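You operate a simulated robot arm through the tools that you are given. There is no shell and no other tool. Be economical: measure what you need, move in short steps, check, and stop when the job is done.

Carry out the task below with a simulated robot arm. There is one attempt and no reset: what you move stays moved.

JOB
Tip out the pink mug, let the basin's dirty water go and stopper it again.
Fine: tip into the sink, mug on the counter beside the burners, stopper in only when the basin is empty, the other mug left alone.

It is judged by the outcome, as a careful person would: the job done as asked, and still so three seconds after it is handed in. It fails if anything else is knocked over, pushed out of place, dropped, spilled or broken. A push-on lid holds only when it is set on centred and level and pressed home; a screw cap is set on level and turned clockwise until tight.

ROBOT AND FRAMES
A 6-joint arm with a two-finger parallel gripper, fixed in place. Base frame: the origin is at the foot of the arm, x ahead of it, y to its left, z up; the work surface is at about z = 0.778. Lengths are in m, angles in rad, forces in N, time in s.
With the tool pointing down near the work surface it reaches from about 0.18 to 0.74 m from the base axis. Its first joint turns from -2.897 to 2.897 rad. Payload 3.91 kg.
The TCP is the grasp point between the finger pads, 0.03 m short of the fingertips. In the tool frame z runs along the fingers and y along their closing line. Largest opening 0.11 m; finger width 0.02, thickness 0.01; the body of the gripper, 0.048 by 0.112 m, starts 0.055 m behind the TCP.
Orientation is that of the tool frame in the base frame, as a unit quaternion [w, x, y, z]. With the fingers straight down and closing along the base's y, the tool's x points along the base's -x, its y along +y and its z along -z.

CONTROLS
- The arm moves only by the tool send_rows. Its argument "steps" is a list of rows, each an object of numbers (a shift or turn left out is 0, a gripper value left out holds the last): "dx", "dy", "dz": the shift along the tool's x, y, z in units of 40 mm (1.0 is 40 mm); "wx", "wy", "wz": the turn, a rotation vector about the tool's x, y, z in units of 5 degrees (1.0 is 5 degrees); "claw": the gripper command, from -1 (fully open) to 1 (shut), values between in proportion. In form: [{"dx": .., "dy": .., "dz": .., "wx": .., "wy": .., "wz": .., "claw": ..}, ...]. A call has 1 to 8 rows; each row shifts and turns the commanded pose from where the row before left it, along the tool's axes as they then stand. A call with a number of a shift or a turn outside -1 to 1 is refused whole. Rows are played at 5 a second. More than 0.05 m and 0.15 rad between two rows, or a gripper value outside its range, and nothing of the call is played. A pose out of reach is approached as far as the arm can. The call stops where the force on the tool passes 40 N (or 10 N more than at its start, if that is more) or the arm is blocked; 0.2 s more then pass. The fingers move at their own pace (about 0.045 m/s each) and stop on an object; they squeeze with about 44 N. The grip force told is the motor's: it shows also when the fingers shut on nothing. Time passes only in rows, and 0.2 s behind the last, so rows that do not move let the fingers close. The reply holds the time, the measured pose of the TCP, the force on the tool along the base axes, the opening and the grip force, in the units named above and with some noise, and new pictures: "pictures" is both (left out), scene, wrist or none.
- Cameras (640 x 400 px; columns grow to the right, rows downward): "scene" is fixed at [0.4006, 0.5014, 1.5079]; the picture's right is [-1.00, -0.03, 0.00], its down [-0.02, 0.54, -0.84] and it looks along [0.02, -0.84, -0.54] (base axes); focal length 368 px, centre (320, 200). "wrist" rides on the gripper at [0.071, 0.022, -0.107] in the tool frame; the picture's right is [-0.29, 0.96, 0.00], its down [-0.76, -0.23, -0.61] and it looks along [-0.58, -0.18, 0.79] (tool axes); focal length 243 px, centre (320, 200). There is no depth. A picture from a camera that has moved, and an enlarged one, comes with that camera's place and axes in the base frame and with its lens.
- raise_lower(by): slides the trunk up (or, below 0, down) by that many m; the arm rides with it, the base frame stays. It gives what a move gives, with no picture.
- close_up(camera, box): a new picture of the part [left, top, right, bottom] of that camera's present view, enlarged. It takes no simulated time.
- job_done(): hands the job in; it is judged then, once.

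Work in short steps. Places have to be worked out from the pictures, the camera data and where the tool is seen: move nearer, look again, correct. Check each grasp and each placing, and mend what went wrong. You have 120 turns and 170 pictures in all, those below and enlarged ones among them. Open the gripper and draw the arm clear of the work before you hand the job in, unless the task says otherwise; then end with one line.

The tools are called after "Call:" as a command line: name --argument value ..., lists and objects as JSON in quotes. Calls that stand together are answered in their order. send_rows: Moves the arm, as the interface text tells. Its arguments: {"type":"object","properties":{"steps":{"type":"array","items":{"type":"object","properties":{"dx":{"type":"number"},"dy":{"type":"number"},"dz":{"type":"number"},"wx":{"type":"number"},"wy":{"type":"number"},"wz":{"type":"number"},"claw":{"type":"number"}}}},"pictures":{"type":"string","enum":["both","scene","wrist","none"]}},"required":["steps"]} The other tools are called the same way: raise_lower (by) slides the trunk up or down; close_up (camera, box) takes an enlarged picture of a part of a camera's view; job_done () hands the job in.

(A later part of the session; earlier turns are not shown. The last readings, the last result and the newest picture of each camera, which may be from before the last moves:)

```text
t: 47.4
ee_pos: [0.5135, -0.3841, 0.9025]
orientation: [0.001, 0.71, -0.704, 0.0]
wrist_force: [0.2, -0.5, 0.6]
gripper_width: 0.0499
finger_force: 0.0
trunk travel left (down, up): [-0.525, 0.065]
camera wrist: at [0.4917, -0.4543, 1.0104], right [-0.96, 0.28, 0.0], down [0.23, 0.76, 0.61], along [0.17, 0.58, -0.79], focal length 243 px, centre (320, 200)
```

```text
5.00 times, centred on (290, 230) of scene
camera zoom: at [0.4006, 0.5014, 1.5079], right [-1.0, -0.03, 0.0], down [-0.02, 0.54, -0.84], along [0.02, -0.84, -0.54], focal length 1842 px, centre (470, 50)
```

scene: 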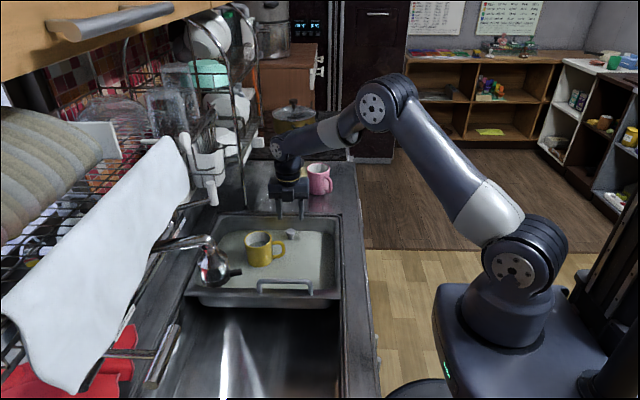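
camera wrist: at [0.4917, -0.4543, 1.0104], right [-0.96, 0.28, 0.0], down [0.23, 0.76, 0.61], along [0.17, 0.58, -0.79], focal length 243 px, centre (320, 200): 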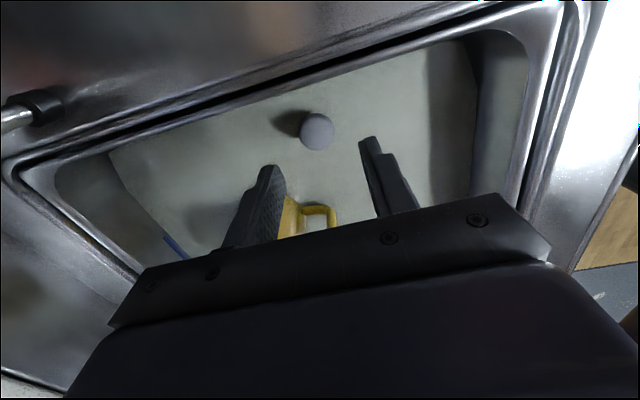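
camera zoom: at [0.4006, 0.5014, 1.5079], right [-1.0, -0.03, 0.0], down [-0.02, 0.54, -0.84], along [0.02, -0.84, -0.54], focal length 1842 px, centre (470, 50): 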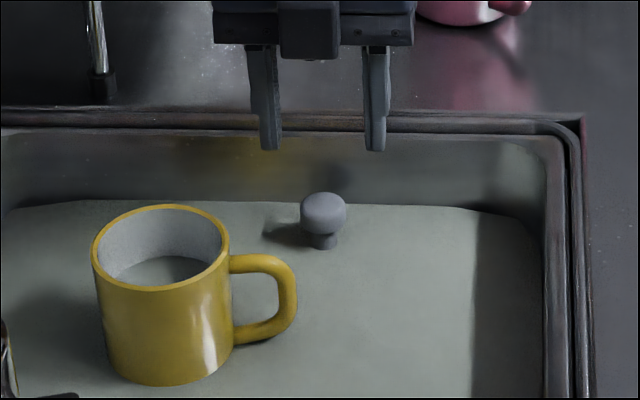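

The fingers are aligned with the mushroom-shaped knob, whose head centre is at z≈0.82. I'll lower to TCP z≈0.829, with the tips at 0.80.

Call:
send_rows --steps '[{"dz": 0.7}, {"dz": 0.7}, {"dz": 0.42}, {}]' --pictures "wrist"

Call:
close_up --camera "scene" --box '[240, 190, 340, 270]'

```text
t: 48.4
ee_pos: [0.515, -0.3833, 0.831]
orientation: [0.001, 0.71, -0.705, -0.001]
wrist_force: [0.1, 0.2, 0.1]
gripper_width: 0.0504
finger_force: 0.1
trunk travel left (down, up): [-0.525, 0.065]
camera wrist: at [0.494, -0.4537, 0.9376], right [-0.96, 0.28, 0.0], down [0.23, 0.76, 0.61], along [0.17, 0.58, -0.8], focal length 243 px, centre (320, 200)
```

wrist: 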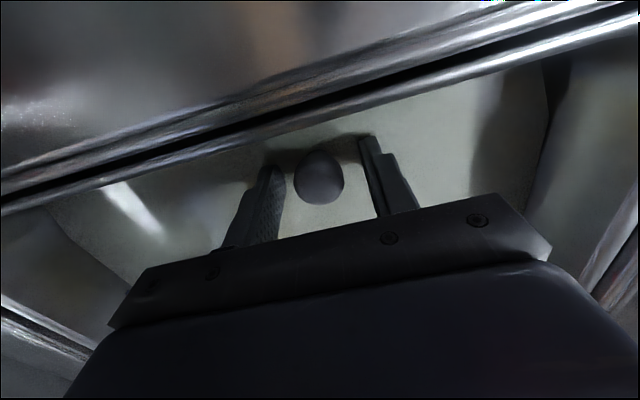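

```text
5.00 times, centred on (290, 230) of scene
camera zoom: at [0.4006, 0.5014, 1.5079], right [-1.0, -0.03, 0.0], down [-0.02, 0.54, -0.84], along [0.02, -0.84, -0.54], focal length 1842 px, centre (470, 50)
```

zoom: 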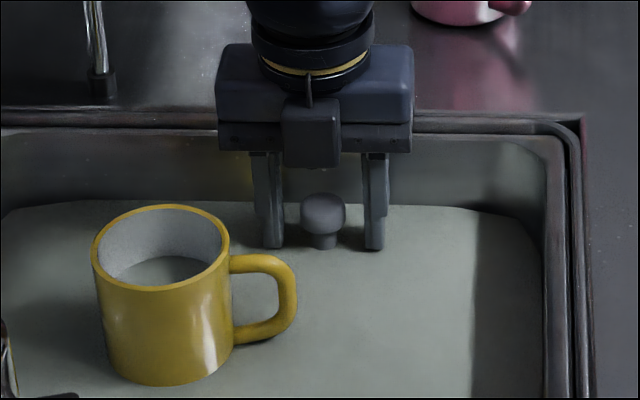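

The knob sits centred between the fingers and the gripper body is clear. I'll close.

Call:
send_rows --steps '[{"claw": 1}, {}, {}, {}]' --pictures "none"

Call:
close_up --camera "scene" --box '[240, 190, 340, 270]'

```text
t: 49.4
ee_pos: [0.5149, -0.3828, 0.8314]
orientation: [0.002, 0.709, -0.705, 0.0]
wrist_force: [4.2, -0.7, -0.1]
gripper_width: 0.0257
finger_force: 43.9
trunk travel left (down, up): [-0.525, 0.065]
```

```text
5.00 times, centred on (290, 230) of scene
camera zoom: at [0.4006, 0.5014, 1.5079], right [-1.0, -0.03, 0.0], down [-0.02, 0.54, -0.84], along [0.02, -0.84, -0.54], focal length 1842 px, centre (470, 50)
```

zoom: 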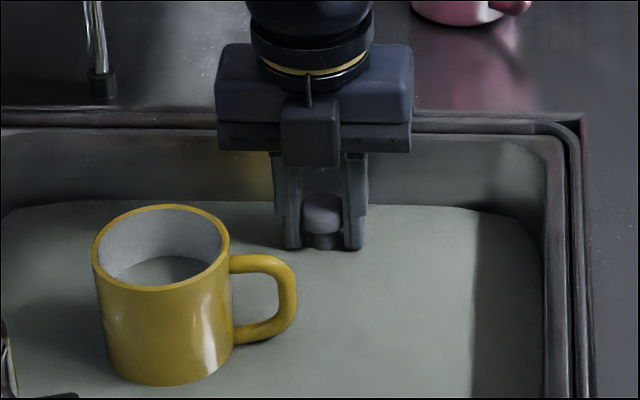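

The stopper is gripped at 0.0257. I'll draw it straight up; its seated TCP pose is about (0.515, -0.383, 0.831).

Call:
send_rows --steps '[{"dz": -0.2}, {"dz": -0.3}, {"dz": -0.4}, {"dz": -0.6}, {}]'

Call:
close_up --camera "scene" --box '[240, 190, 340, 270]'

```text
t: 50.6
ee_pos: [0.514, -0.3829, 0.8917]
orientation: [0.001, 0.71, -0.705, 0.0]
wrist_force: [-0.8, -0.5, -0.5]
gripper_width: 0.0257
finger_force: 44.5
trunk travel left (down, up): [-0.525, 0.065]
camera wrist: at [0.4932, -0.4537, 0.9983], right [-0.96, 0.28, 0.0], down [0.23, 0.76, 0.61], along [0.17, 0.58, -0.79], focal length 243 px, centre (320, 200)
```

scene: 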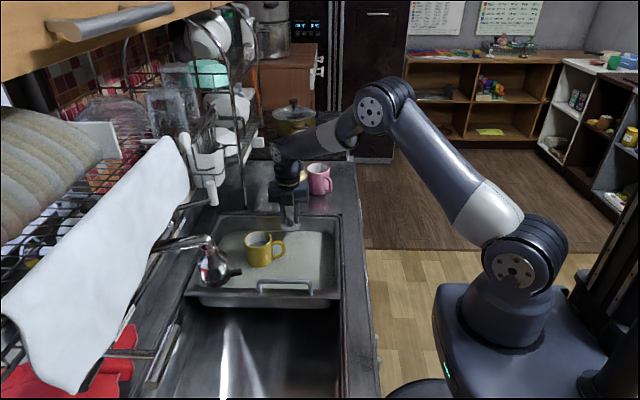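
wrist: 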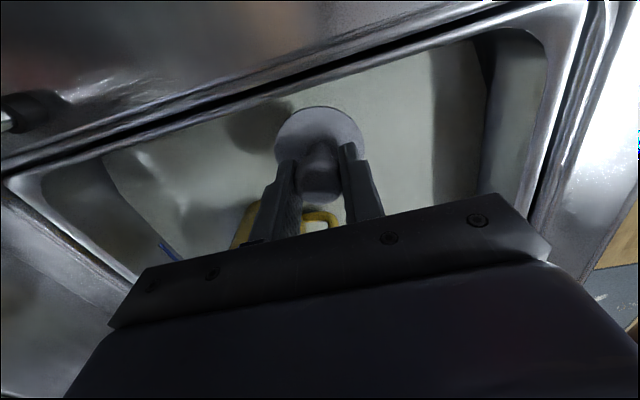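

```text
5.00 times, centred on (290, 230) of scene
camera zoom: at [0.4006, 0.5014, 1.5079], right [-1.0, -0.03, 0.0], down [-0.02, 0.54, -0.84], along [0.02, -0.84, -0.54], focal length 1842 px, centre (470, 50)
```

zoom: 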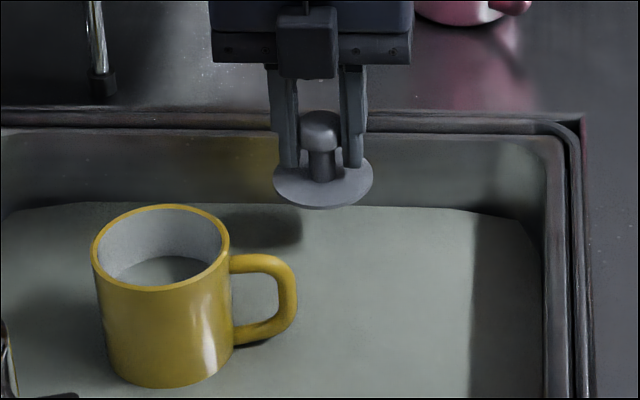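

The stopper is out with its disc clear of the water. I'll lift a bit more and wait over the hole while the basin drains.

Call:
send_rows --steps '[{"dz": -0.6}, {"dz": -0.4}, {}, {}, {}, {}, {}, {}]' --pictures "none"

Call:
send_rows --steps '[{}, {}, {}, {}, {}, {}, {}, {}]' --pictures "none"

Call:
send_rows --steps '[{}, {}, {}, {}, {}, {}, {}, {}]' --pictures "none"

Call:
close_up --camera "scene" --box '[190, 190, 350, 310]'

Call:
close_up --camera "wrist" --box '[0, 0, 640, 400]'

```text
t: 52.4
ee_pos: [0.5133, -0.384, 0.9311]
orientation: [0.001, 0.71, -0.705, 0.001]
wrist_force: [0.0, -1.0, -0.4]
gripper_width: 0.0256
finger_force: 44.0
trunk travel left (down, up): [-0.525, 0.065]
```

```text
t: 54.2
ee_pos: [0.5126, -0.3833, 0.9319]
orientation: [0.001, 0.709, -0.705, 0.0]
wrist_force: [-0.2, 0.0, -0.4]
gripper_width: 0.0252
finger_force: 43.9
trunk travel left (down, up): [-0.525, 0.065]
```

```text
t: 56.0
ee_pos: [0.5136, -0.3842, 0.9312]
orientation: [0.001, 0.71, -0.705, 0.0]
wrist_force: [0.4, 0.0, -0.3]
gripper_width: 0.0257
finger_force: 43.8
trunk travel left (down, up): [-0.525, 0.065]
```

```text
3.33 times, centred on (270, 250) of scene
camera zoom: at [0.4006, 0.5014, 1.5079], right [-1.0, -0.03, 0.0], down [-0.02, 0.54, -0.84], along [0.02, -0.84, -0.54], focal length 1228 px, centre (487, 33)
```

zoom: 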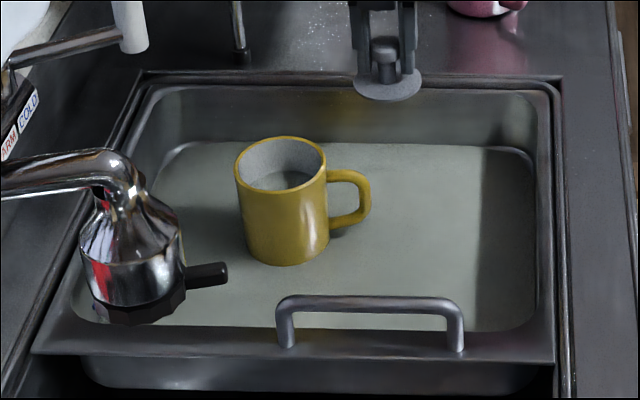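

```text
1.00 times, centred on (320, 200) of wrist
camera zoom: at [0.4926, -0.4544, 1.0384], right [-0.96, 0.28, 0.0], down [0.23, 0.76, 0.61], along [0.17, 0.58, -0.79], focal length 243 px, centre (320, 200)
```

zoom: 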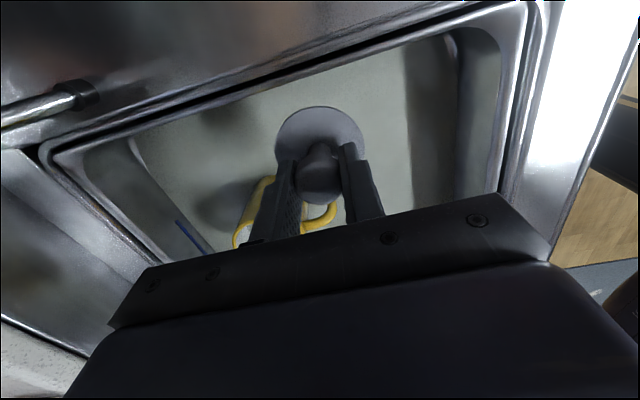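

The waterline is dropping but water remains, so I'll keep waiting.

Call:
send_rows --steps '[{}, {}, {}, {}, {}, {}, {}, {}]' --pictures "none"

Call:
send_rows --steps '[{}, {}, {}, {}, {}, {}, {}, {}]' --pictures "none"

Call:
send_rows --steps '[{}, {}, {}, {}, {}, {}, {}, {}]' --pictures "none"

Call:
close_up --camera "scene" --box '[190, 190, 350, 310]'

```text
t: 57.8
ee_pos: [0.5132, -0.383, 0.9314]
orientation: [0.002, 0.71, -0.704, 0.0]
wrist_force: [-0.2, 0.3, -0.4]
gripper_width: 0.0254
finger_force: 44.4
trunk travel left (down, up): [-0.525, 0.065]
```

```text
t: 59.6
ee_pos: [0.5121, -0.3837, 0.9314]
orientation: [0.002, 0.71, -0.704, 0.0]
wrist_force: [-0.6, 0.4, 0.4]
gripper_width: 0.0251
finger_force: 43.9
trunk travel left (down, up): [-0.525, 0.065]
```

```text
t: 61.4
ee_pos: [0.5131, -0.384, 0.9315]
orientation: [0.001, 0.71, -0.705, 0.0]
wrist_force: [-0.5, -0.1, 0.0]
gripper_width: 0.0254
finger_force: 44.4
trunk travel left (down, up): [-0.525, 0.065]
```

```text
3.33 times, centred on (270, 250) of scene
camera zoom: at [0.4006, 0.5014, 1.5079], right [-1.0, -0.03, 0.0], down [-0.02, 0.54, -0.84], along [0.02, -0.84, -0.54], focal length 1228 px, centre (487, 33)
```

zoom: 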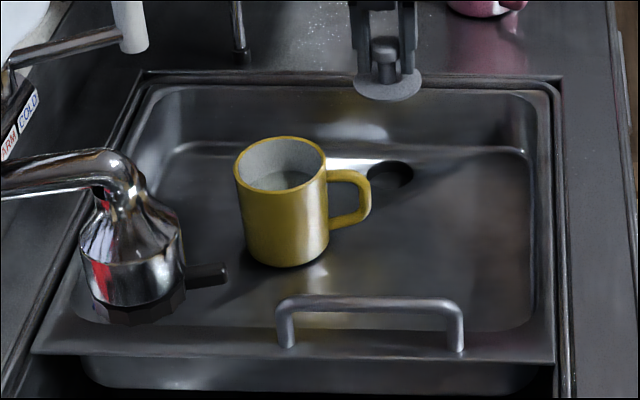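

The bare metal floor and the open drain hole are visible, so it looks empty. I'll wait a little longer and compare closely.

Call:
send_rows --steps '[{}, {}, {}, {}, {}, {}, {}, {}]' --pictures "none"

Call:
send_rows --steps '[{}, {}, {}, {}, {}, {}, {}, {}]' --pictures "wrist"

Call:
close_up --camera "scene" --box '[240, 190, 340, 270]'

```text
t: 63.2
ee_pos: [0.5128, -0.384, 0.9312]
orientation: [0.001, 0.71, -0.704, 0.0]
wrist_force: [0.4, -0.1, 0.2]
gripper_width: 0.0254
finger_force: 44.2
trunk travel left (down, up): [-0.525, 0.065]
```

```text
t: 65.0
ee_pos: [0.5135, -0.383, 0.9319]
orientation: [0.001, 0.71, -0.704, 0.0]
wrist_force: [-0.4, -0.4, -0.6]
gripper_width: 0.0255
finger_force: 44.1
trunk travel left (down, up): [-0.525, 0.065]
camera wrist: at [0.4926, -0.4544, 1.0384], right [-0.96, 0.28, 0.0], down [0.23, 0.76, 0.61], along [0.17, 0.58, -0.79], focal length 243 px, centre (320, 200)
```

wrist: 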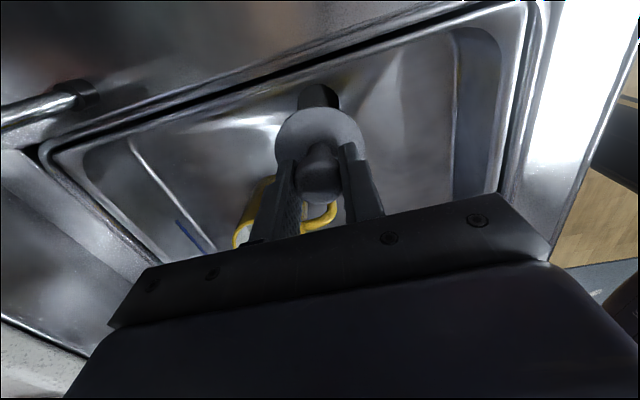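

```text
5.00 times, centred on (290, 230) of scene
camera zoom: at [0.4006, 0.5014, 1.5079], right [-1.0, -0.03, 0.0], down [-0.02, 0.54, -0.84], along [0.02, -0.84, -0.54], focal length 1842 px, centre (470, 50)
```

zoom: 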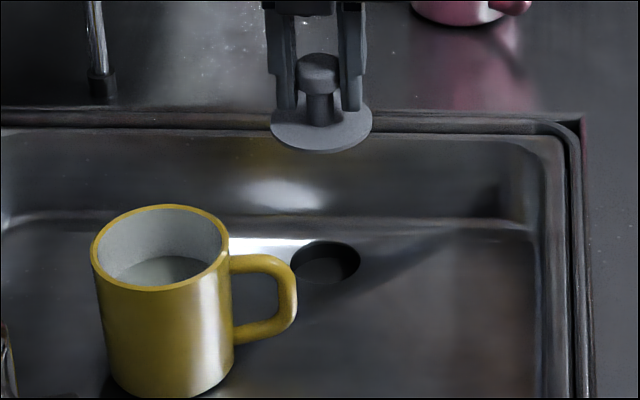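

The basin is dry with the open hole directly beneath; the hole and stopper both come out at x≈0.509 in the scene view. I'll lower the same 100 mm, slowing at the end.

Call:
send_rows --steps '[{"dz": 0.6}, {"dz": 0.6}, {"dz": 0.5}, {"dz": 0.4}, {"dz": 0.2}, {}]' --pictures "none"

Call:
close_up --camera "scene" --box '[240, 190, 340, 270]'

```text
t: 66.4
ee_pos: [0.5146, -0.3827, 0.8423]
orientation: [0.001, 0.71, -0.704, 0.0]
wrist_force: [-0.5, 0.7, -0.5]
gripper_width: 0.0255
finger_force: 43.7
trunk travel left (down, up): [-0.525, 0.065]
```

```text
5.00 times, centred on (290, 230) of scene
camera zoom: at [0.4006, 0.5014, 1.5079], right [-1.0, -0.03, 0.0], down [-0.02, 0.54, -0.84], along [0.02, -0.84, -0.54], focal length 1842 px, centre (470, 50)
```

zoom: 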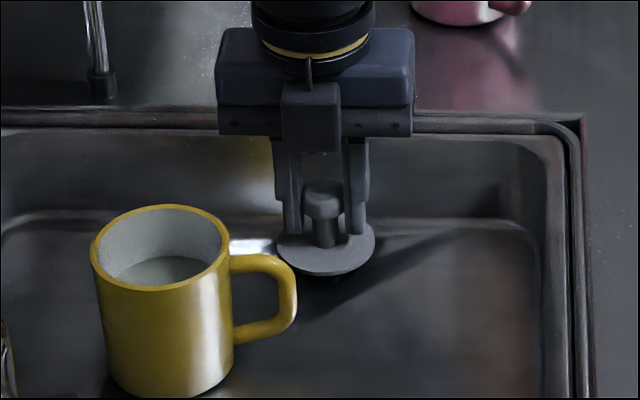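

It's aligned over the hole. I'll take the last stretch in small increments, then press.

Call:
send_rows --steps '[{"dz": 0.1}, {"dz": 0.1}, {"dz": 0.08}, {}]' --pictures "none"

Call:
send_rows --steps '[{"dz": 0.08}, {}]' --pictures "none"

Call:
close_up --camera "scene" --box '[240, 190, 340, 270]'

```text
t: 67.4
ee_pos: [0.5138, -0.3844, 0.8322]
orientation: [0.002, 0.71, -0.704, 0.002]
wrist_force: [-0.6, 0.5, 9.6]
gripper_width: 0.0254
finger_force: 44.3
trunk travel left (down, up): [-0.525, 0.065]
```

```text
t: 68.1
ee_pos: [0.5137, -0.3831, 0.8313]
orientation: [0.002, 0.71, -0.704, 0.003]
wrist_force: [-12.2, 7.7, 19.5]
gripper_width: 0.0255
finger_force: 43.8
trunk travel left (down, up): [-0.525, 0.065]
stopped in row 2: the force on the tool passed its limit (the readings are from after the stop); the commanded pose is now the measured one
```

```text
5.00 times, centred on (290, 230) of scene
camera zoom: at [0.4006, 0.5014, 1.5079], right [-1.0, -0.03, 0.0], down [-0.02, 0.54, -0.84], along [0.02, -0.84, -0.54], focal length 1842 px, centre (470, 50)
```

zoom: 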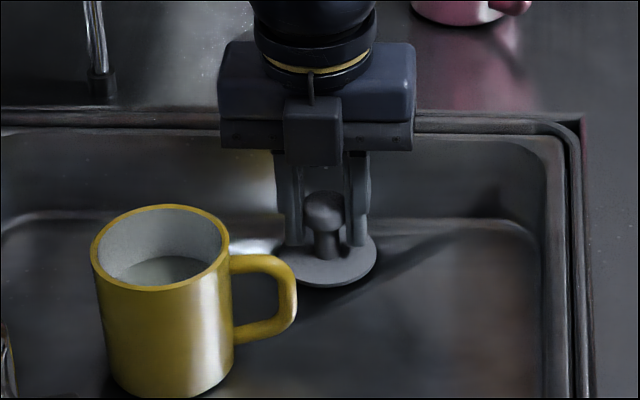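

It's back at its original height (0.831) with a firm push, and the knob is at the same pixels as before. I'll release and look.

Call:
send_rows --steps '[{"claw": 0.09}, {}, {}, {}]' --pictures "none"

Call:
send_rows --steps '[{"dz": -0.5}, {"dz": -0.8}, {"dz": -0.9}, {}]' --pictures "wrist"

Call:
close_up --camera "scene" --box '[240, 190, 340, 270]'

Call:
close_up --camera "wrist" --box '[240, 80, 400, 200]'

```text
t: 69.1
ee_pos: [0.5144, -0.3858, 0.8291]
orientation: [0.0, 0.71, -0.705, 0.001]
wrist_force: [-0.1, -0.5, 0.2]
gripper_width: 0.0504
finger_force: 0.0
trunk travel left (down, up): [-0.525, 0.065]
```

```text
t: 70.1
ee_pos: [0.5147, -0.3851, 0.9189]
orientation: [0.0, 0.709, -0.705, 0.002]
wrist_force: [-1.4, 0.1, 0.7]
gripper_width: 0.0502
finger_force: 0.1
trunk travel left (down, up): [-0.525, 0.065]
camera wrist: at [0.4937, -0.4548, 1.0245], right [-0.96, 0.28, 0.0], down [0.22, 0.76, 0.61], along [0.17, 0.58, -0.8], focal length 243 px, centre (320, 200)
```

wrist: 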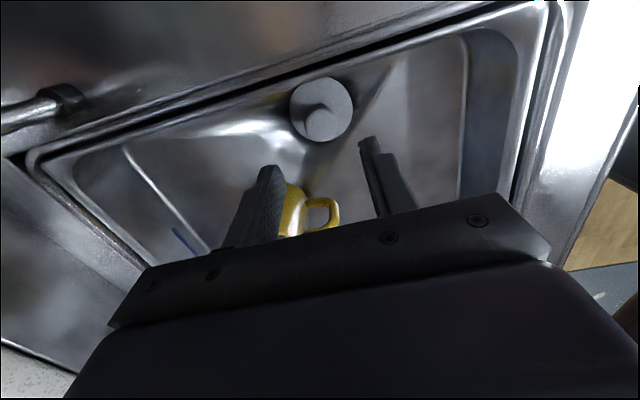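

```text
5.00 times, centred on (290, 230) of scene
camera zoom: at [0.4006, 0.5014, 1.5079], right [-1.0, -0.03, 0.0], down [-0.02, 0.54, -0.84], along [0.02, -0.84, -0.54], focal length 1842 px, centre (470, 50)
```

zoom: 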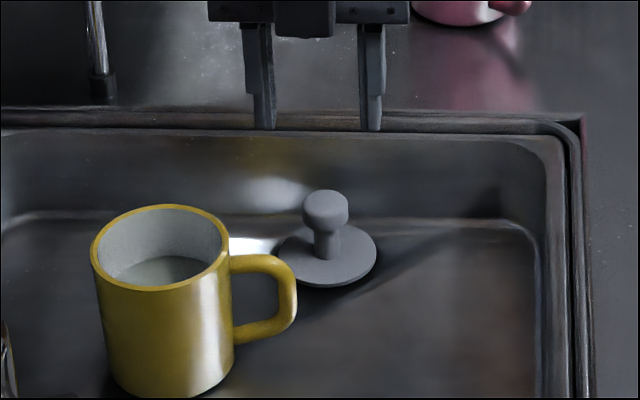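

```text
3.33 times, centred on (320, 140) of wrist
camera zoom: at [0.4937, -0.4548, 1.0245], right [-0.96, 0.28, 0.0], down [0.22, 0.76, 0.61], along [0.17, 0.58, -0.8], focal length 809 px, centre (320, 400)
```

zoom: 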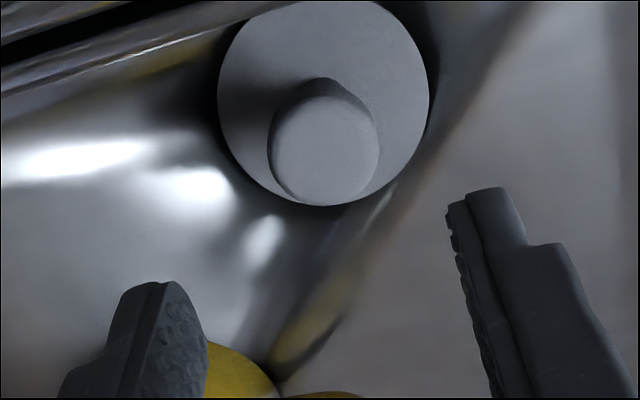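

The disc covers the hole and looks level, though it is perhaps a millimetre higher than before. I'll close the fingers and press straight down on the knob to be sure it's home.

Call:
send_rows --steps '[{"claw": 1}, {}, {}, {"dz": 0.5}, {"dz": 0.4}, {"dz": 0.2}, {}]' --pictures "none"

Call:
close_up --camera "scene" --box '[240, 190, 340, 270]'

```text
t: 71.7
ee_pos: [0.5172, -0.3859, 0.8738]
orientation: [0.0, 0.71, -0.704, 0.002]
wrist_force: [-0.4, -0.3, 0.0]
gripper_width: 0.0001
finger_force: 37.4
trunk travel left (down, up): [-0.525, 0.065]
```

```text
5.00 times, centred on (290, 230) of scene
camera zoom: at [0.4006, 0.5014, 1.5079], right [-1.0, -0.03, 0.0], down [-0.02, 0.54, -0.84], along [0.02, -0.84, -0.54], focal length 1842 px, centre (470, 50)
```

zoom: 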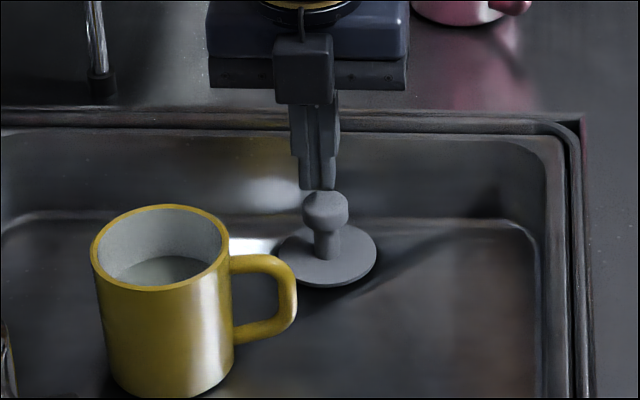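

The fingertips are about 4 mm to the +x side of the knob, so I'll correct that and press down in small steps.

Call:
send_rows --steps '[{"dy": 0.1}, {"dz": 0.1}, {"dz": 0.1}, {"dz": 0.06}, {}]' --pictures "none"

Call:
send_rows --steps '[{"dz": 0.06}, {}]' --pictures "none"

Call:
close_up --camera "scene" --box '[240, 190, 340, 270]'

```text
t: 72.9
ee_pos: [0.5115, -0.3852, 0.8633]
orientation: [0.001, 0.709, -0.705, 0.002]
wrist_force: [-0.3, 0.1, -0.6]
gripper_width: 0.0002
finger_force: 38.2
trunk travel left (down, up): [-0.525, 0.065]
```

```text
t: 73.5
ee_pos: [0.5121, -0.3855, 0.8609]
orientation: [0.001, 0.71, -0.704, 0.004]
wrist_force: [-0.6, 5.2, 9.7]
gripper_width: 0.0
finger_force: 37.5
trunk travel left (down, up): [-0.525, 0.065]
```

```text
5.00 times, centred on (290, 230) of scene
camera zoom: at [0.4006, 0.5014, 1.5079], right [-1.0, -0.03, 0.0], down [-0.02, 0.54, -0.84], along [0.02, -0.84, -0.54], focal length 1842 px, centre (470, 50)
```

zoom: 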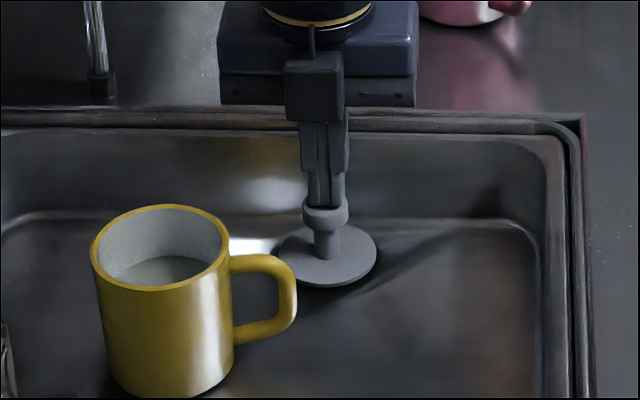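

In contact, centred, at about 10 N. I'll press further.

Call:
send_rows --steps '[{"dz": 0.05}, {"dz": 0.05}, {}]' --pictures "none"

Call:
close_up --camera "scene" --box '[240, 190, 340, 270]'

```text
t: 74.4
ee_pos: [0.511, -0.3849, 0.8619]
orientation: [0.0, 0.71, -0.705, 0.006]
wrist_force: [-9.0, 9.8, 18.5]
gripper_width: 0.0
finger_force: 37.6
trunk travel left (down, up): [-0.525, 0.065]
stopped in row 3: the force on the tool passed its limit (the readings are from after the stop); the commanded pose is now the measured one
```

```text
5.00 times, centred on (290, 230) of scene
camera zoom: at [0.4006, 0.5014, 1.5079], right [-1.0, -0.03, 0.0], down [-0.02, 0.54, -0.84], along [0.02, -0.84, -0.54], focal length 1842 px, centre (470, 50)
```

zoom: 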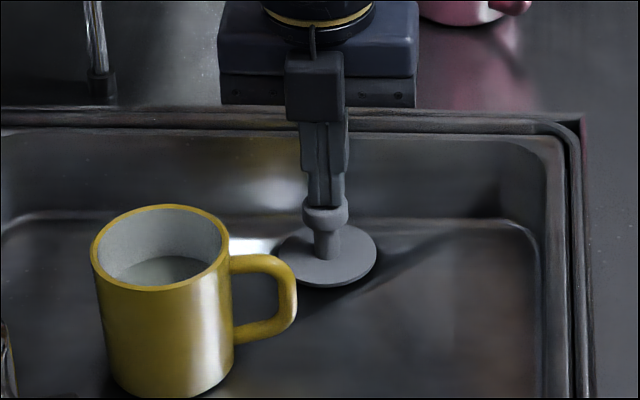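

No movement under 40 N, and the disc is centred where the hole was. I'll rise and back the arm away with the gripper open.

Call:
send_rows --steps '[{"dz": -0.5}, {"dz": -0.9}, {"dz": -0.9}, {"dz": -1}, {"dz": -1}, {"dz": -1, "claw": -0.5}, {"dx": -0.6, "dy": 0.7}, {"dx": -0.6, "dy": 0.7}]' --pictures "none"

Call:
send_rows --steps '[{"dy": 0.8}, {"dy": 0.8}, {"dy": 0.6}, {}]' --pictures "both"

Call:
close_up --camera "scene" --box '[240, 190, 340, 270]'

Call:
close_up --camera "scene" --box '[190, 130, 370, 310]'

```text
t: 76.2
ee_pos: [0.4551, -0.3378, 1.071]
orientation: [0.001, 0.709, -0.705, 0.004]
wrist_force: [0.3, 0.3, -0.7]
gripper_width: 0.0684
finger_force: 0.0
trunk travel left (down, up): [-0.525, 0.065]
```

```text
t: 77.2
ee_pos: [0.368, -0.3393, 1.0684]
orientation: [0.0, 0.71, -0.704, 0.005]
wrist_force: [-0.4, -0.7, 0.7]
gripper_width: 0.0823
finger_force: 0.1
trunk travel left (down, up): [-0.525, 0.065]
camera wrist: at [0.3461, -0.4104, 1.1755], right [-0.96, 0.28, -0.01], down [0.22, 0.77, 0.6], along [0.18, 0.58, -0.8], focal length 243 px, centre (320, 200)
```

scene: 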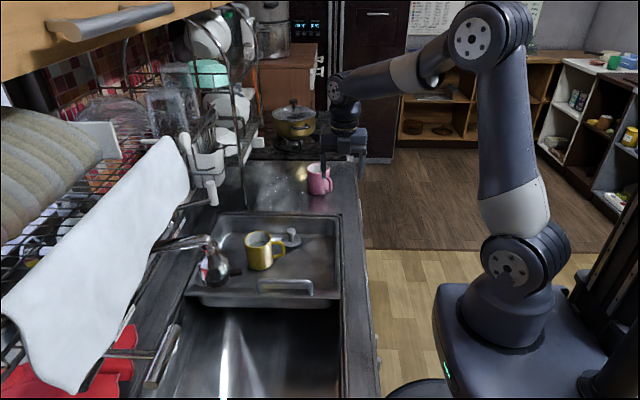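
wrist: 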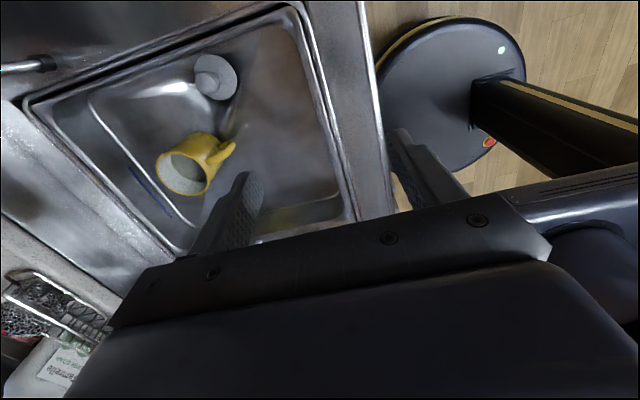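

```text
5.00 times, centred on (290, 230) of scene
camera zoom: at [0.4006, 0.5014, 1.5079], right [-1.0, -0.03, 0.0], down [-0.02, 0.54, -0.84], along [0.02, -0.84, -0.54], focal length 1842 px, centre (470, 50)
```

zoom: 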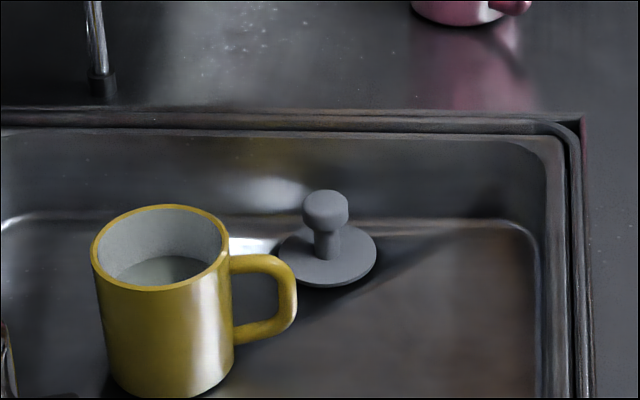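

```text
2.22 times, centred on (280, 220) of scene
camera zoom: at [0.4006, 0.5014, 1.5079], right [-1.0, -0.03, 0.0], down [-0.02, 0.54, -0.84], along [0.02, -0.84, -0.54], focal length 819 px, centre (409, 156)
```

zoom: 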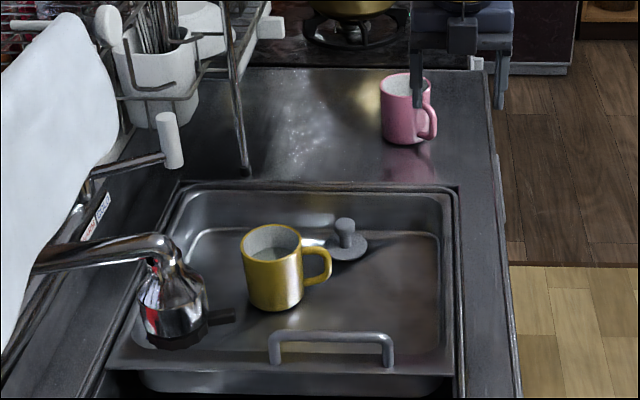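

Everything is in place, but I want to confirm the disc is really down and centred. I'll zoom in tightly on the stopper from both cameras.

Call:
close_up --camera "scene" --box '[276, 222, 324, 252]'

Call:
close_up --camera "wrist" --box '[168, 40, 264, 100]'

```text
13.33 times, centred on (300, 237) of scene
camera zoom: at [0.4006, 0.5014, 1.5079], right [-1.0, -0.03, 0.0], down [-0.02, 0.54, -0.84], along [0.02, -0.84, -0.54], focal length 4912 px, centre (587, -293)
```

zoom: 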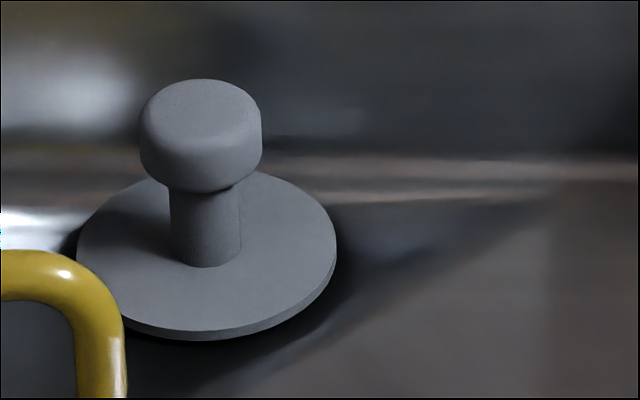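

```text
6.67 times, centred on (216, 70) of wrist
camera zoom: at [0.3461, -0.4104, 1.1755], right [-0.96, 0.28, -0.01], down [0.22, 0.77, 0.6], along [0.18, 0.58, -0.8], focal length 1618 px, centre (1013, 1067)
```

zoom: 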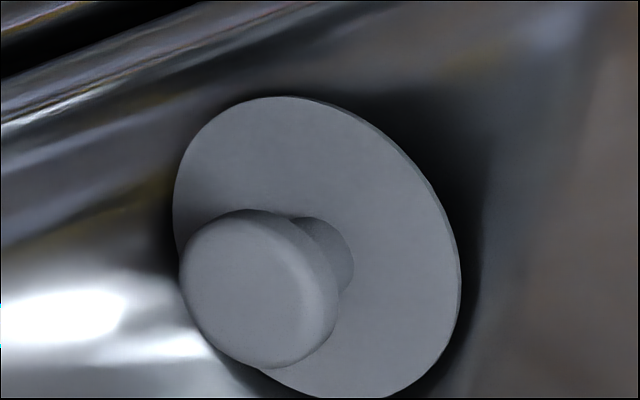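

Compared with the original view, the knob sits about 1.2 mm to −x and slightly higher. That fits the +x side force I saw on first gripping it, so it may be resting on the hole's edge. I'll go back, regrip it and reseat it about 1.2 mm towards +x.

Call:
send_rows --steps '[{"dy": -0.9, "dx": 0.28, "claw": 0.09}, {"dy": -0.9, "dx": 0.28}, {"dy": -0.9, "dx": 0.28}, {"dy": -0.94, "dx": 0.28}, {"dz": 0.9}, {"dz": 0.9}, {"dz": 0.9}, {"dz": 0.9}]' --pictures "none"

Call:
send_rows --steps '[{}]' --pictures "wrist"

Call:
close_up --camera "scene" --box '[240, 190, 340, 270]'

```text
t: 79.0
ee_pos: [0.5146, -0.3834, 0.9276]
orientation: [0.0, 0.709, -0.705, 0.004]
wrist_force: [-0.2, -0.5, 0.7]
gripper_width: 0.0501
finger_force: 0.0
trunk travel left (down, up): [-0.525, 0.065]
```

```text
t: 79.4
ee_pos: [0.5152, -0.383, 0.9282]
orientation: [0.001, 0.71, -0.705, 0.004]
wrist_force: [0.1, 0.4, 0.3]
gripper_width: 0.0502
finger_force: 0.1
trunk travel left (down, up): [-0.525, 0.065]
camera wrist: at [0.4935, -0.4526, 1.0349], right [-0.96, 0.28, -0.01], down [0.22, 0.77, 0.6], along [0.18, 0.58, -0.8], focal length 243 px, centre (320, 200)
```

wrist: 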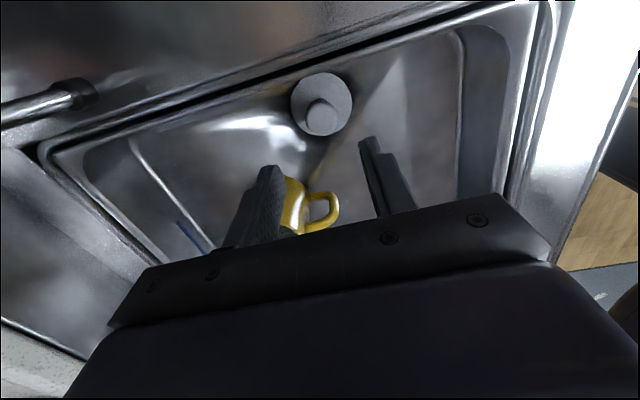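

```text
5.00 times, centred on (290, 230) of scene
camera zoom: at [0.4006, 0.5014, 1.5079], right [-1.0, -0.03, 0.0], down [-0.02, 0.54, -0.84], along [0.02, -0.84, -0.54], focal length 1842 px, centre (470, 50)
```

zoom: 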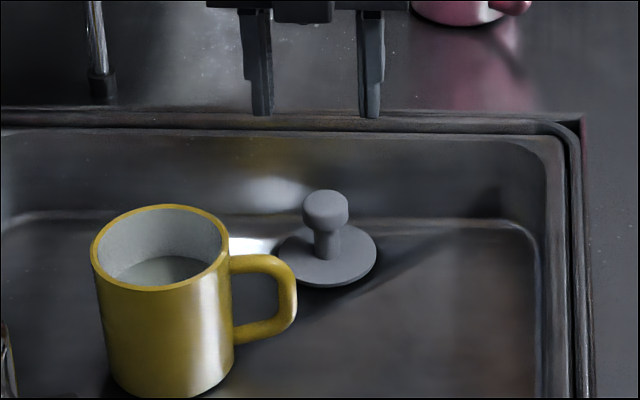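

I'll correct the small tool tilt, then descend and regrip.

Call:
send_rows --steps '[{"wx": -0.05, "wy": -0.08}, {"dz": 0.8}, {"dz": 0.8}, {"dz": 0.6}, {"dz": 0.2}, {}]' --pictures "none"

Call:
close_up --camera "scene" --box '[240, 190, 340, 270]'

```text
t: 80.8
ee_pos: [0.5147, -0.3834, 0.8302]
orientation: [-0.001, 0.709, -0.705, 0.001]
wrist_force: [0.0, 0.3, 0.0]
gripper_width: 0.0501
finger_force: 0.0
trunk travel left (down, up): [-0.525, 0.065]
```

```text
5.00 times, centred on (290, 230) of scene
camera zoom: at [0.4006, 0.5014, 1.5079], right [-1.0, -0.03, 0.0], down [-0.02, 0.54, -0.84], along [0.02, -0.84, -0.54], focal length 1842 px, centre (470, 50)
```

zoom: 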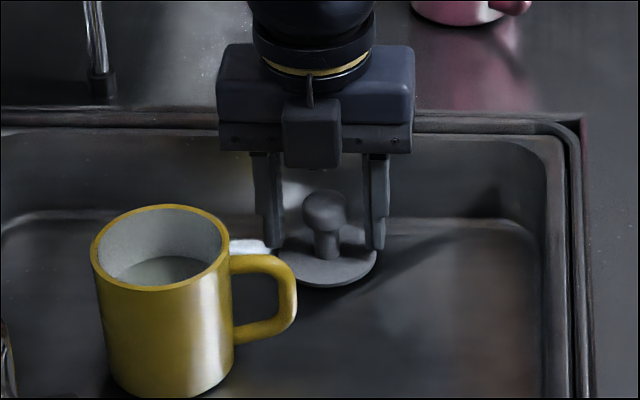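

Now close, lift about 15 mm and check the alignment.

Call:
send_rows --steps '[{"claw": 1}, {}, {}, {"dz": -0.2}, {"dz": -0.2}, {}]' --pictures "none"

Call:
close_up --camera "scene" --box '[276, 214, 324, 244]'

```text
t: 82.2
ee_pos: [0.5127, -0.3829, 0.8466]
orientation: [0.0, 0.71, -0.704, 0.0]
wrist_force: [-0.2, 0.2, -0.9]
gripper_width: 0.0255
finger_force: 44.3
trunk travel left (down, up): [-0.525, 0.065]
```

```text
13.33 times, centred on (300, 229) of scene
camera zoom: at [0.4006, 0.5014, 1.5079], right [-1.0, -0.03, 0.0], down [-0.02, 0.54, -0.84], along [0.02, -0.84, -0.54], focal length 4912 px, centre (587, -187)
```

zoom: 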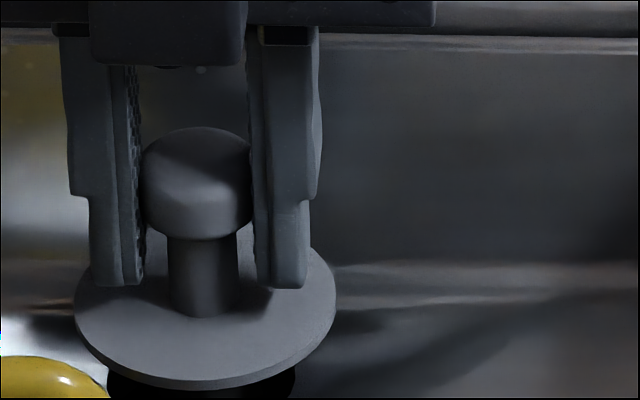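

The hole's left and right edges show its centre about 1.4 mm to +x of the disc. I'll shift +x by that, and rise a bit to see the hole's front edge for y.

Call:
send_rows --steps '[{"dy": -0.035, "dz": -0.5}, {"dz": -0.5}, {}, {}]' --pictures "wrist"

Call:
close_up --camera "scene" --box '[268, 208, 332, 248]'

```text
t: 83.2
ee_pos: [0.5174, -0.381, 0.8892]
orientation: [-0.002, 0.71, -0.704, 0.001]
wrist_force: [-0.4, 0.2, 0.5]
gripper_width: 0.0255
finger_force: 43.6
trunk travel left (down, up): [-0.525, 0.065]
camera wrist: at [0.4957, -0.4527, 0.9949], right [-0.96, 0.28, 0.0], down [0.22, 0.76, 0.61], along [0.17, 0.58, -0.79], focal length 243 px, centre (320, 200)
```

wrist: 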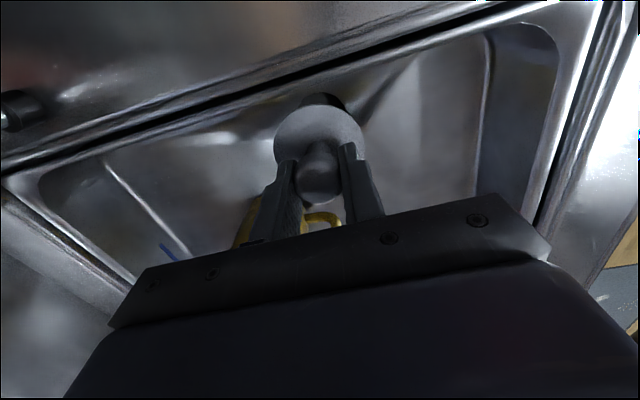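

```text
10.00 times, centred on (300, 228) of scene
camera zoom: at [0.4006, 0.5014, 1.5079], right [-1.0, -0.03, 0.0], down [-0.02, 0.54, -0.84], along [0.02, -0.84, -0.54], focal length 3684 px, centre (520, -80)
```

zoom: 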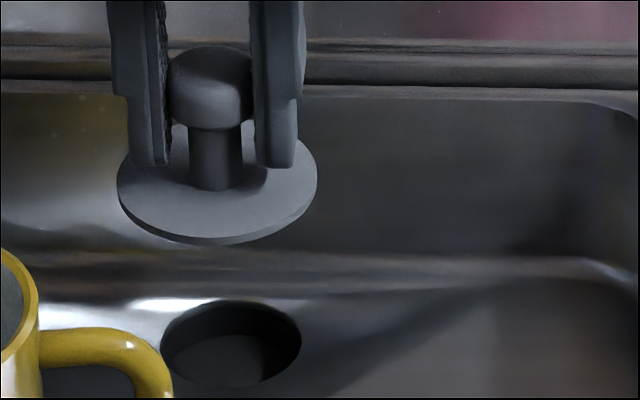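

Measuring disc against hole, the disc is now about 1.8 mm too far to +x because the arm overshot, and about 1.5 mm too far to −y. I'll correct both and check again.

Call:
send_rows --steps '[{"dy": 0.045, "dx": -0.038}, {}, {}, {}]' --pictures "none"

Call:
close_up --camera "scene" --box '[268, 208, 332, 248]'

```text
t: 84.2
ee_pos: [0.5145, -0.3817, 0.8881]
orientation: [-0.001, 0.709, -0.705, 0.001]
wrist_force: [0.4, -0.3, 0.0]
gripper_width: 0.0257
finger_force: 44.3
trunk travel left (down, up): [-0.525, 0.065]
```

```text
10.00 times, centred on (300, 228) of scene
camera zoom: at [0.4006, 0.5014, 1.5079], right [-1.0, -0.03, 0.0], down [-0.02, 0.54, -0.84], along [0.02, -0.84, -0.54], focal length 3684 px, centre (520, -80)
```

zoom: 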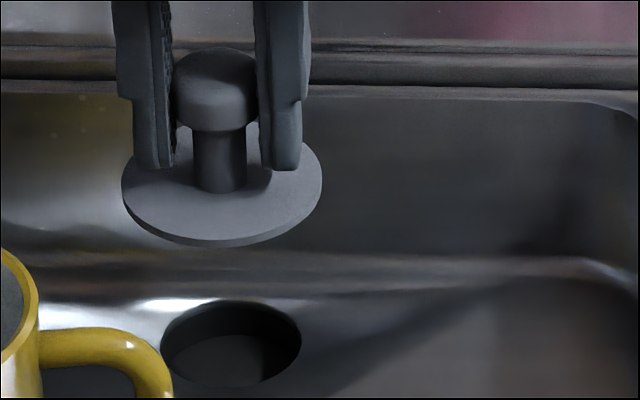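

Predicted landing in x is within 0.3 mm. I'll lower most of the way and check again.

Call:
send_rows --steps '[{"dz": 0.4}, {"dz": 0.4}, {"dz": 0.3}, {}, {}]' --pictures "none"

Call:
close_up --camera "scene" --box '[268, 214, 332, 254]'

```text
t: 85.4
ee_pos: [0.515, -0.3817, 0.8438]
orientation: [0.0, 0.71, -0.704, 0.0]
wrist_force: [-0.7, -1.5, 0.3]
gripper_width: 0.0254
finger_force: 44.2
trunk travel left (down, up): [-0.525, 0.065]
```

```text
10.00 times, centred on (300, 234) of scene
camera zoom: at [0.4006, 0.5014, 1.5079], right [-1.0, -0.03, 0.0], down [-0.02, 0.54, -0.84], along [0.02, -0.84, -0.54], focal length 3684 px, centre (520, -140)
```

zoom: 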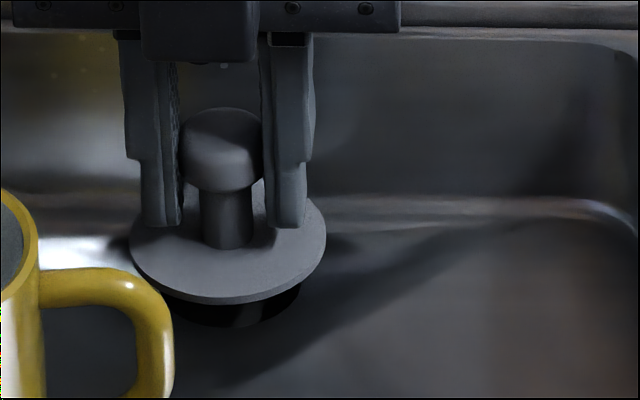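

It's close, within 0.6 mm. I'll lower in small steps until contact.

Call:
send_rows --steps '[{"dz": 0.1, "dy": 0.012}, {"dz": 0.1}, {"dz": 0.06}, {}]' --pictures "none"

Call:
send_rows --steps '[{"dz": 0.05}, {}]' --pictures "none"

Call:
close_up --camera "scene" --box '[268, 214, 332, 254]'

```text
t: 86.4
ee_pos: [0.5139, -0.3814, 0.8337]
orientation: [0.0, 0.709, -0.705, 0.0]
wrist_force: [0.2, -0.9, -0.4]
gripper_width: 0.0254
finger_force: 44.1
trunk travel left (down, up): [-0.525, 0.065]
```

```text
t: 87.0
ee_pos: [0.5131, -0.3824, 0.8314]
orientation: [-0.001, 0.71, -0.704, 0.0]
wrist_force: [0.1, -0.4, -0.7]
gripper_width: 0.0258
finger_force: 44.1
trunk travel left (down, up): [-0.525, 0.065]
```

```text
10.00 times, centred on (300, 234) of scene
camera zoom: at [0.4006, 0.5014, 1.5079], right [-1.0, -0.03, 0.0], down [-0.02, 0.54, -0.84], along [0.02, -0.84, -0.54], focal length 3684 px, centre (520, -140)
```

zoom: 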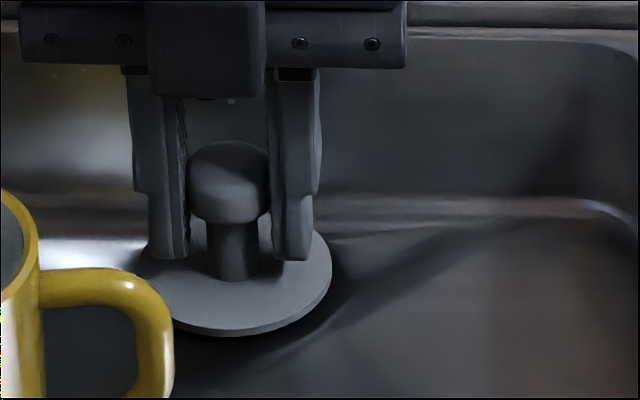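

There's no contact yet at the height where it jammed before, which is a good sign. I'll continue down.

Call:
send_rows --steps '[{"dz": 0.05}, {}]' --pictures "none"

Call:
send_rows --steps '[{"dz": 0.05}, {}]' --pictures "none"

Call:
close_up --camera "scene" --box '[268, 214, 332, 254]'

```text
t: 87.6
ee_pos: [0.5139, -0.3819, 0.8305]
orientation: [0.0, 0.709, -0.705, 0.002]
wrist_force: [-0.7, 2.4, 8.1]
gripper_width: 0.0255
finger_force: 43.6
trunk travel left (down, up): [-0.525, 0.065]
```

```text
t: 88.2
ee_pos: [0.5131, -0.382, 0.8311]
orientation: [-0.001, 0.709, -0.705, 0.004]
wrist_force: [-1.3, 1.0, 26.9]
gripper_width: 0.0257
finger_force: 43.9
trunk travel left (down, up): [-0.525, 0.065]
```

```text
10.00 times, centred on (300, 234) of scene
camera zoom: at [0.4006, 0.5014, 1.5079], right [-1.0, -0.03, 0.0], down [-0.02, 0.54, -0.84], along [0.02, -0.84, -0.54], focal length 3684 px, centre (520, -140)
```

zoom: 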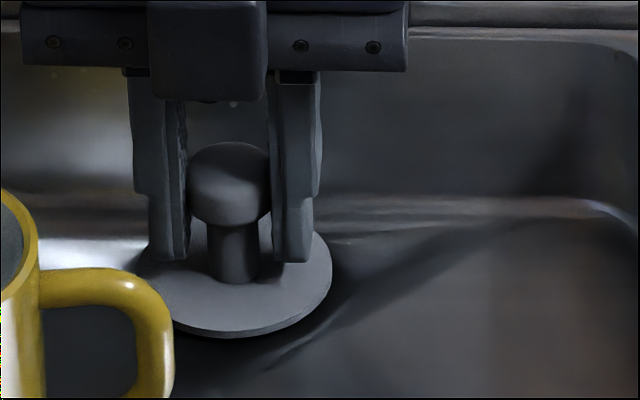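

The 27 N contact is purely vertical and the knob is within 0.25 px of its original place. I'll release, then compare.

Call:
send_rows --steps '[{"dz": -0.04}, {"claw": 0.09}, {}, {}, {"dz": -0.5}, {"dz": -0.8}, {"dz": -0.8}, {}]' --pictures "none"

Call:
close_up --camera "scene" --box '[240, 190, 340, 270]'

Call:
close_up --camera "scene" --box '[276, 222, 324, 252]'

```text
t: 90.0
ee_pos: [0.5129, -0.3822, 0.912]
orientation: [-0.001, 0.71, -0.705, 0.001]
wrist_force: [-0.5, -0.5, 0.5]
gripper_width: 0.0503
finger_force: 0.0
trunk travel left (down, up): [-0.525, 0.065]
```

```text
5.00 times, centred on (290, 230) of scene
camera zoom: at [0.4006, 0.5014, 1.5079], right [-1.0, -0.03, 0.0], down [-0.02, 0.54, -0.84], along [0.02, -0.84, -0.54], focal length 1842 px, centre (470, 50)
```

zoom: 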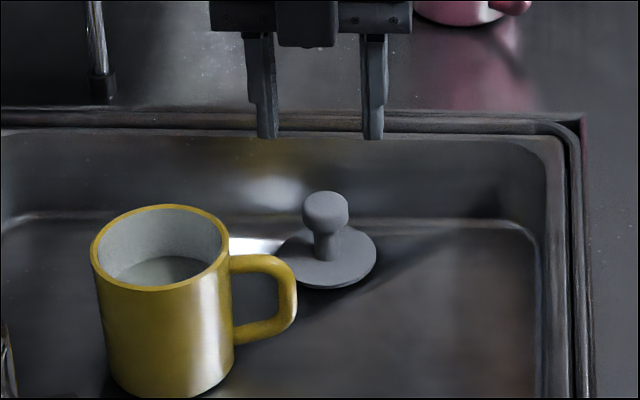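

```text
13.33 times, centred on (300, 237) of scene
camera zoom: at [0.4006, 0.5014, 1.5079], right [-1.0, -0.03, 0.0], down [-0.02, 0.54, -0.84], along [0.02, -0.84, -0.54], focal length 4912 px, centre (587, -293)
```

zoom: 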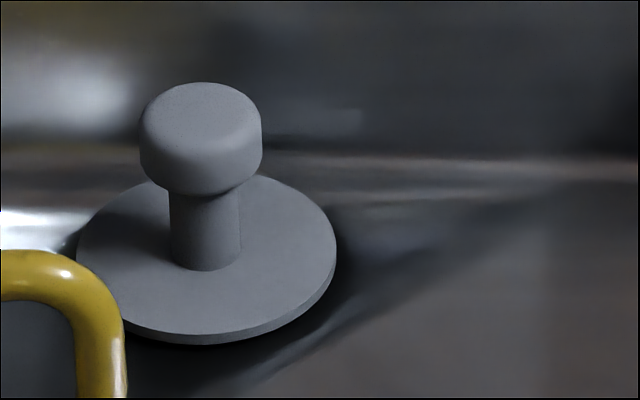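

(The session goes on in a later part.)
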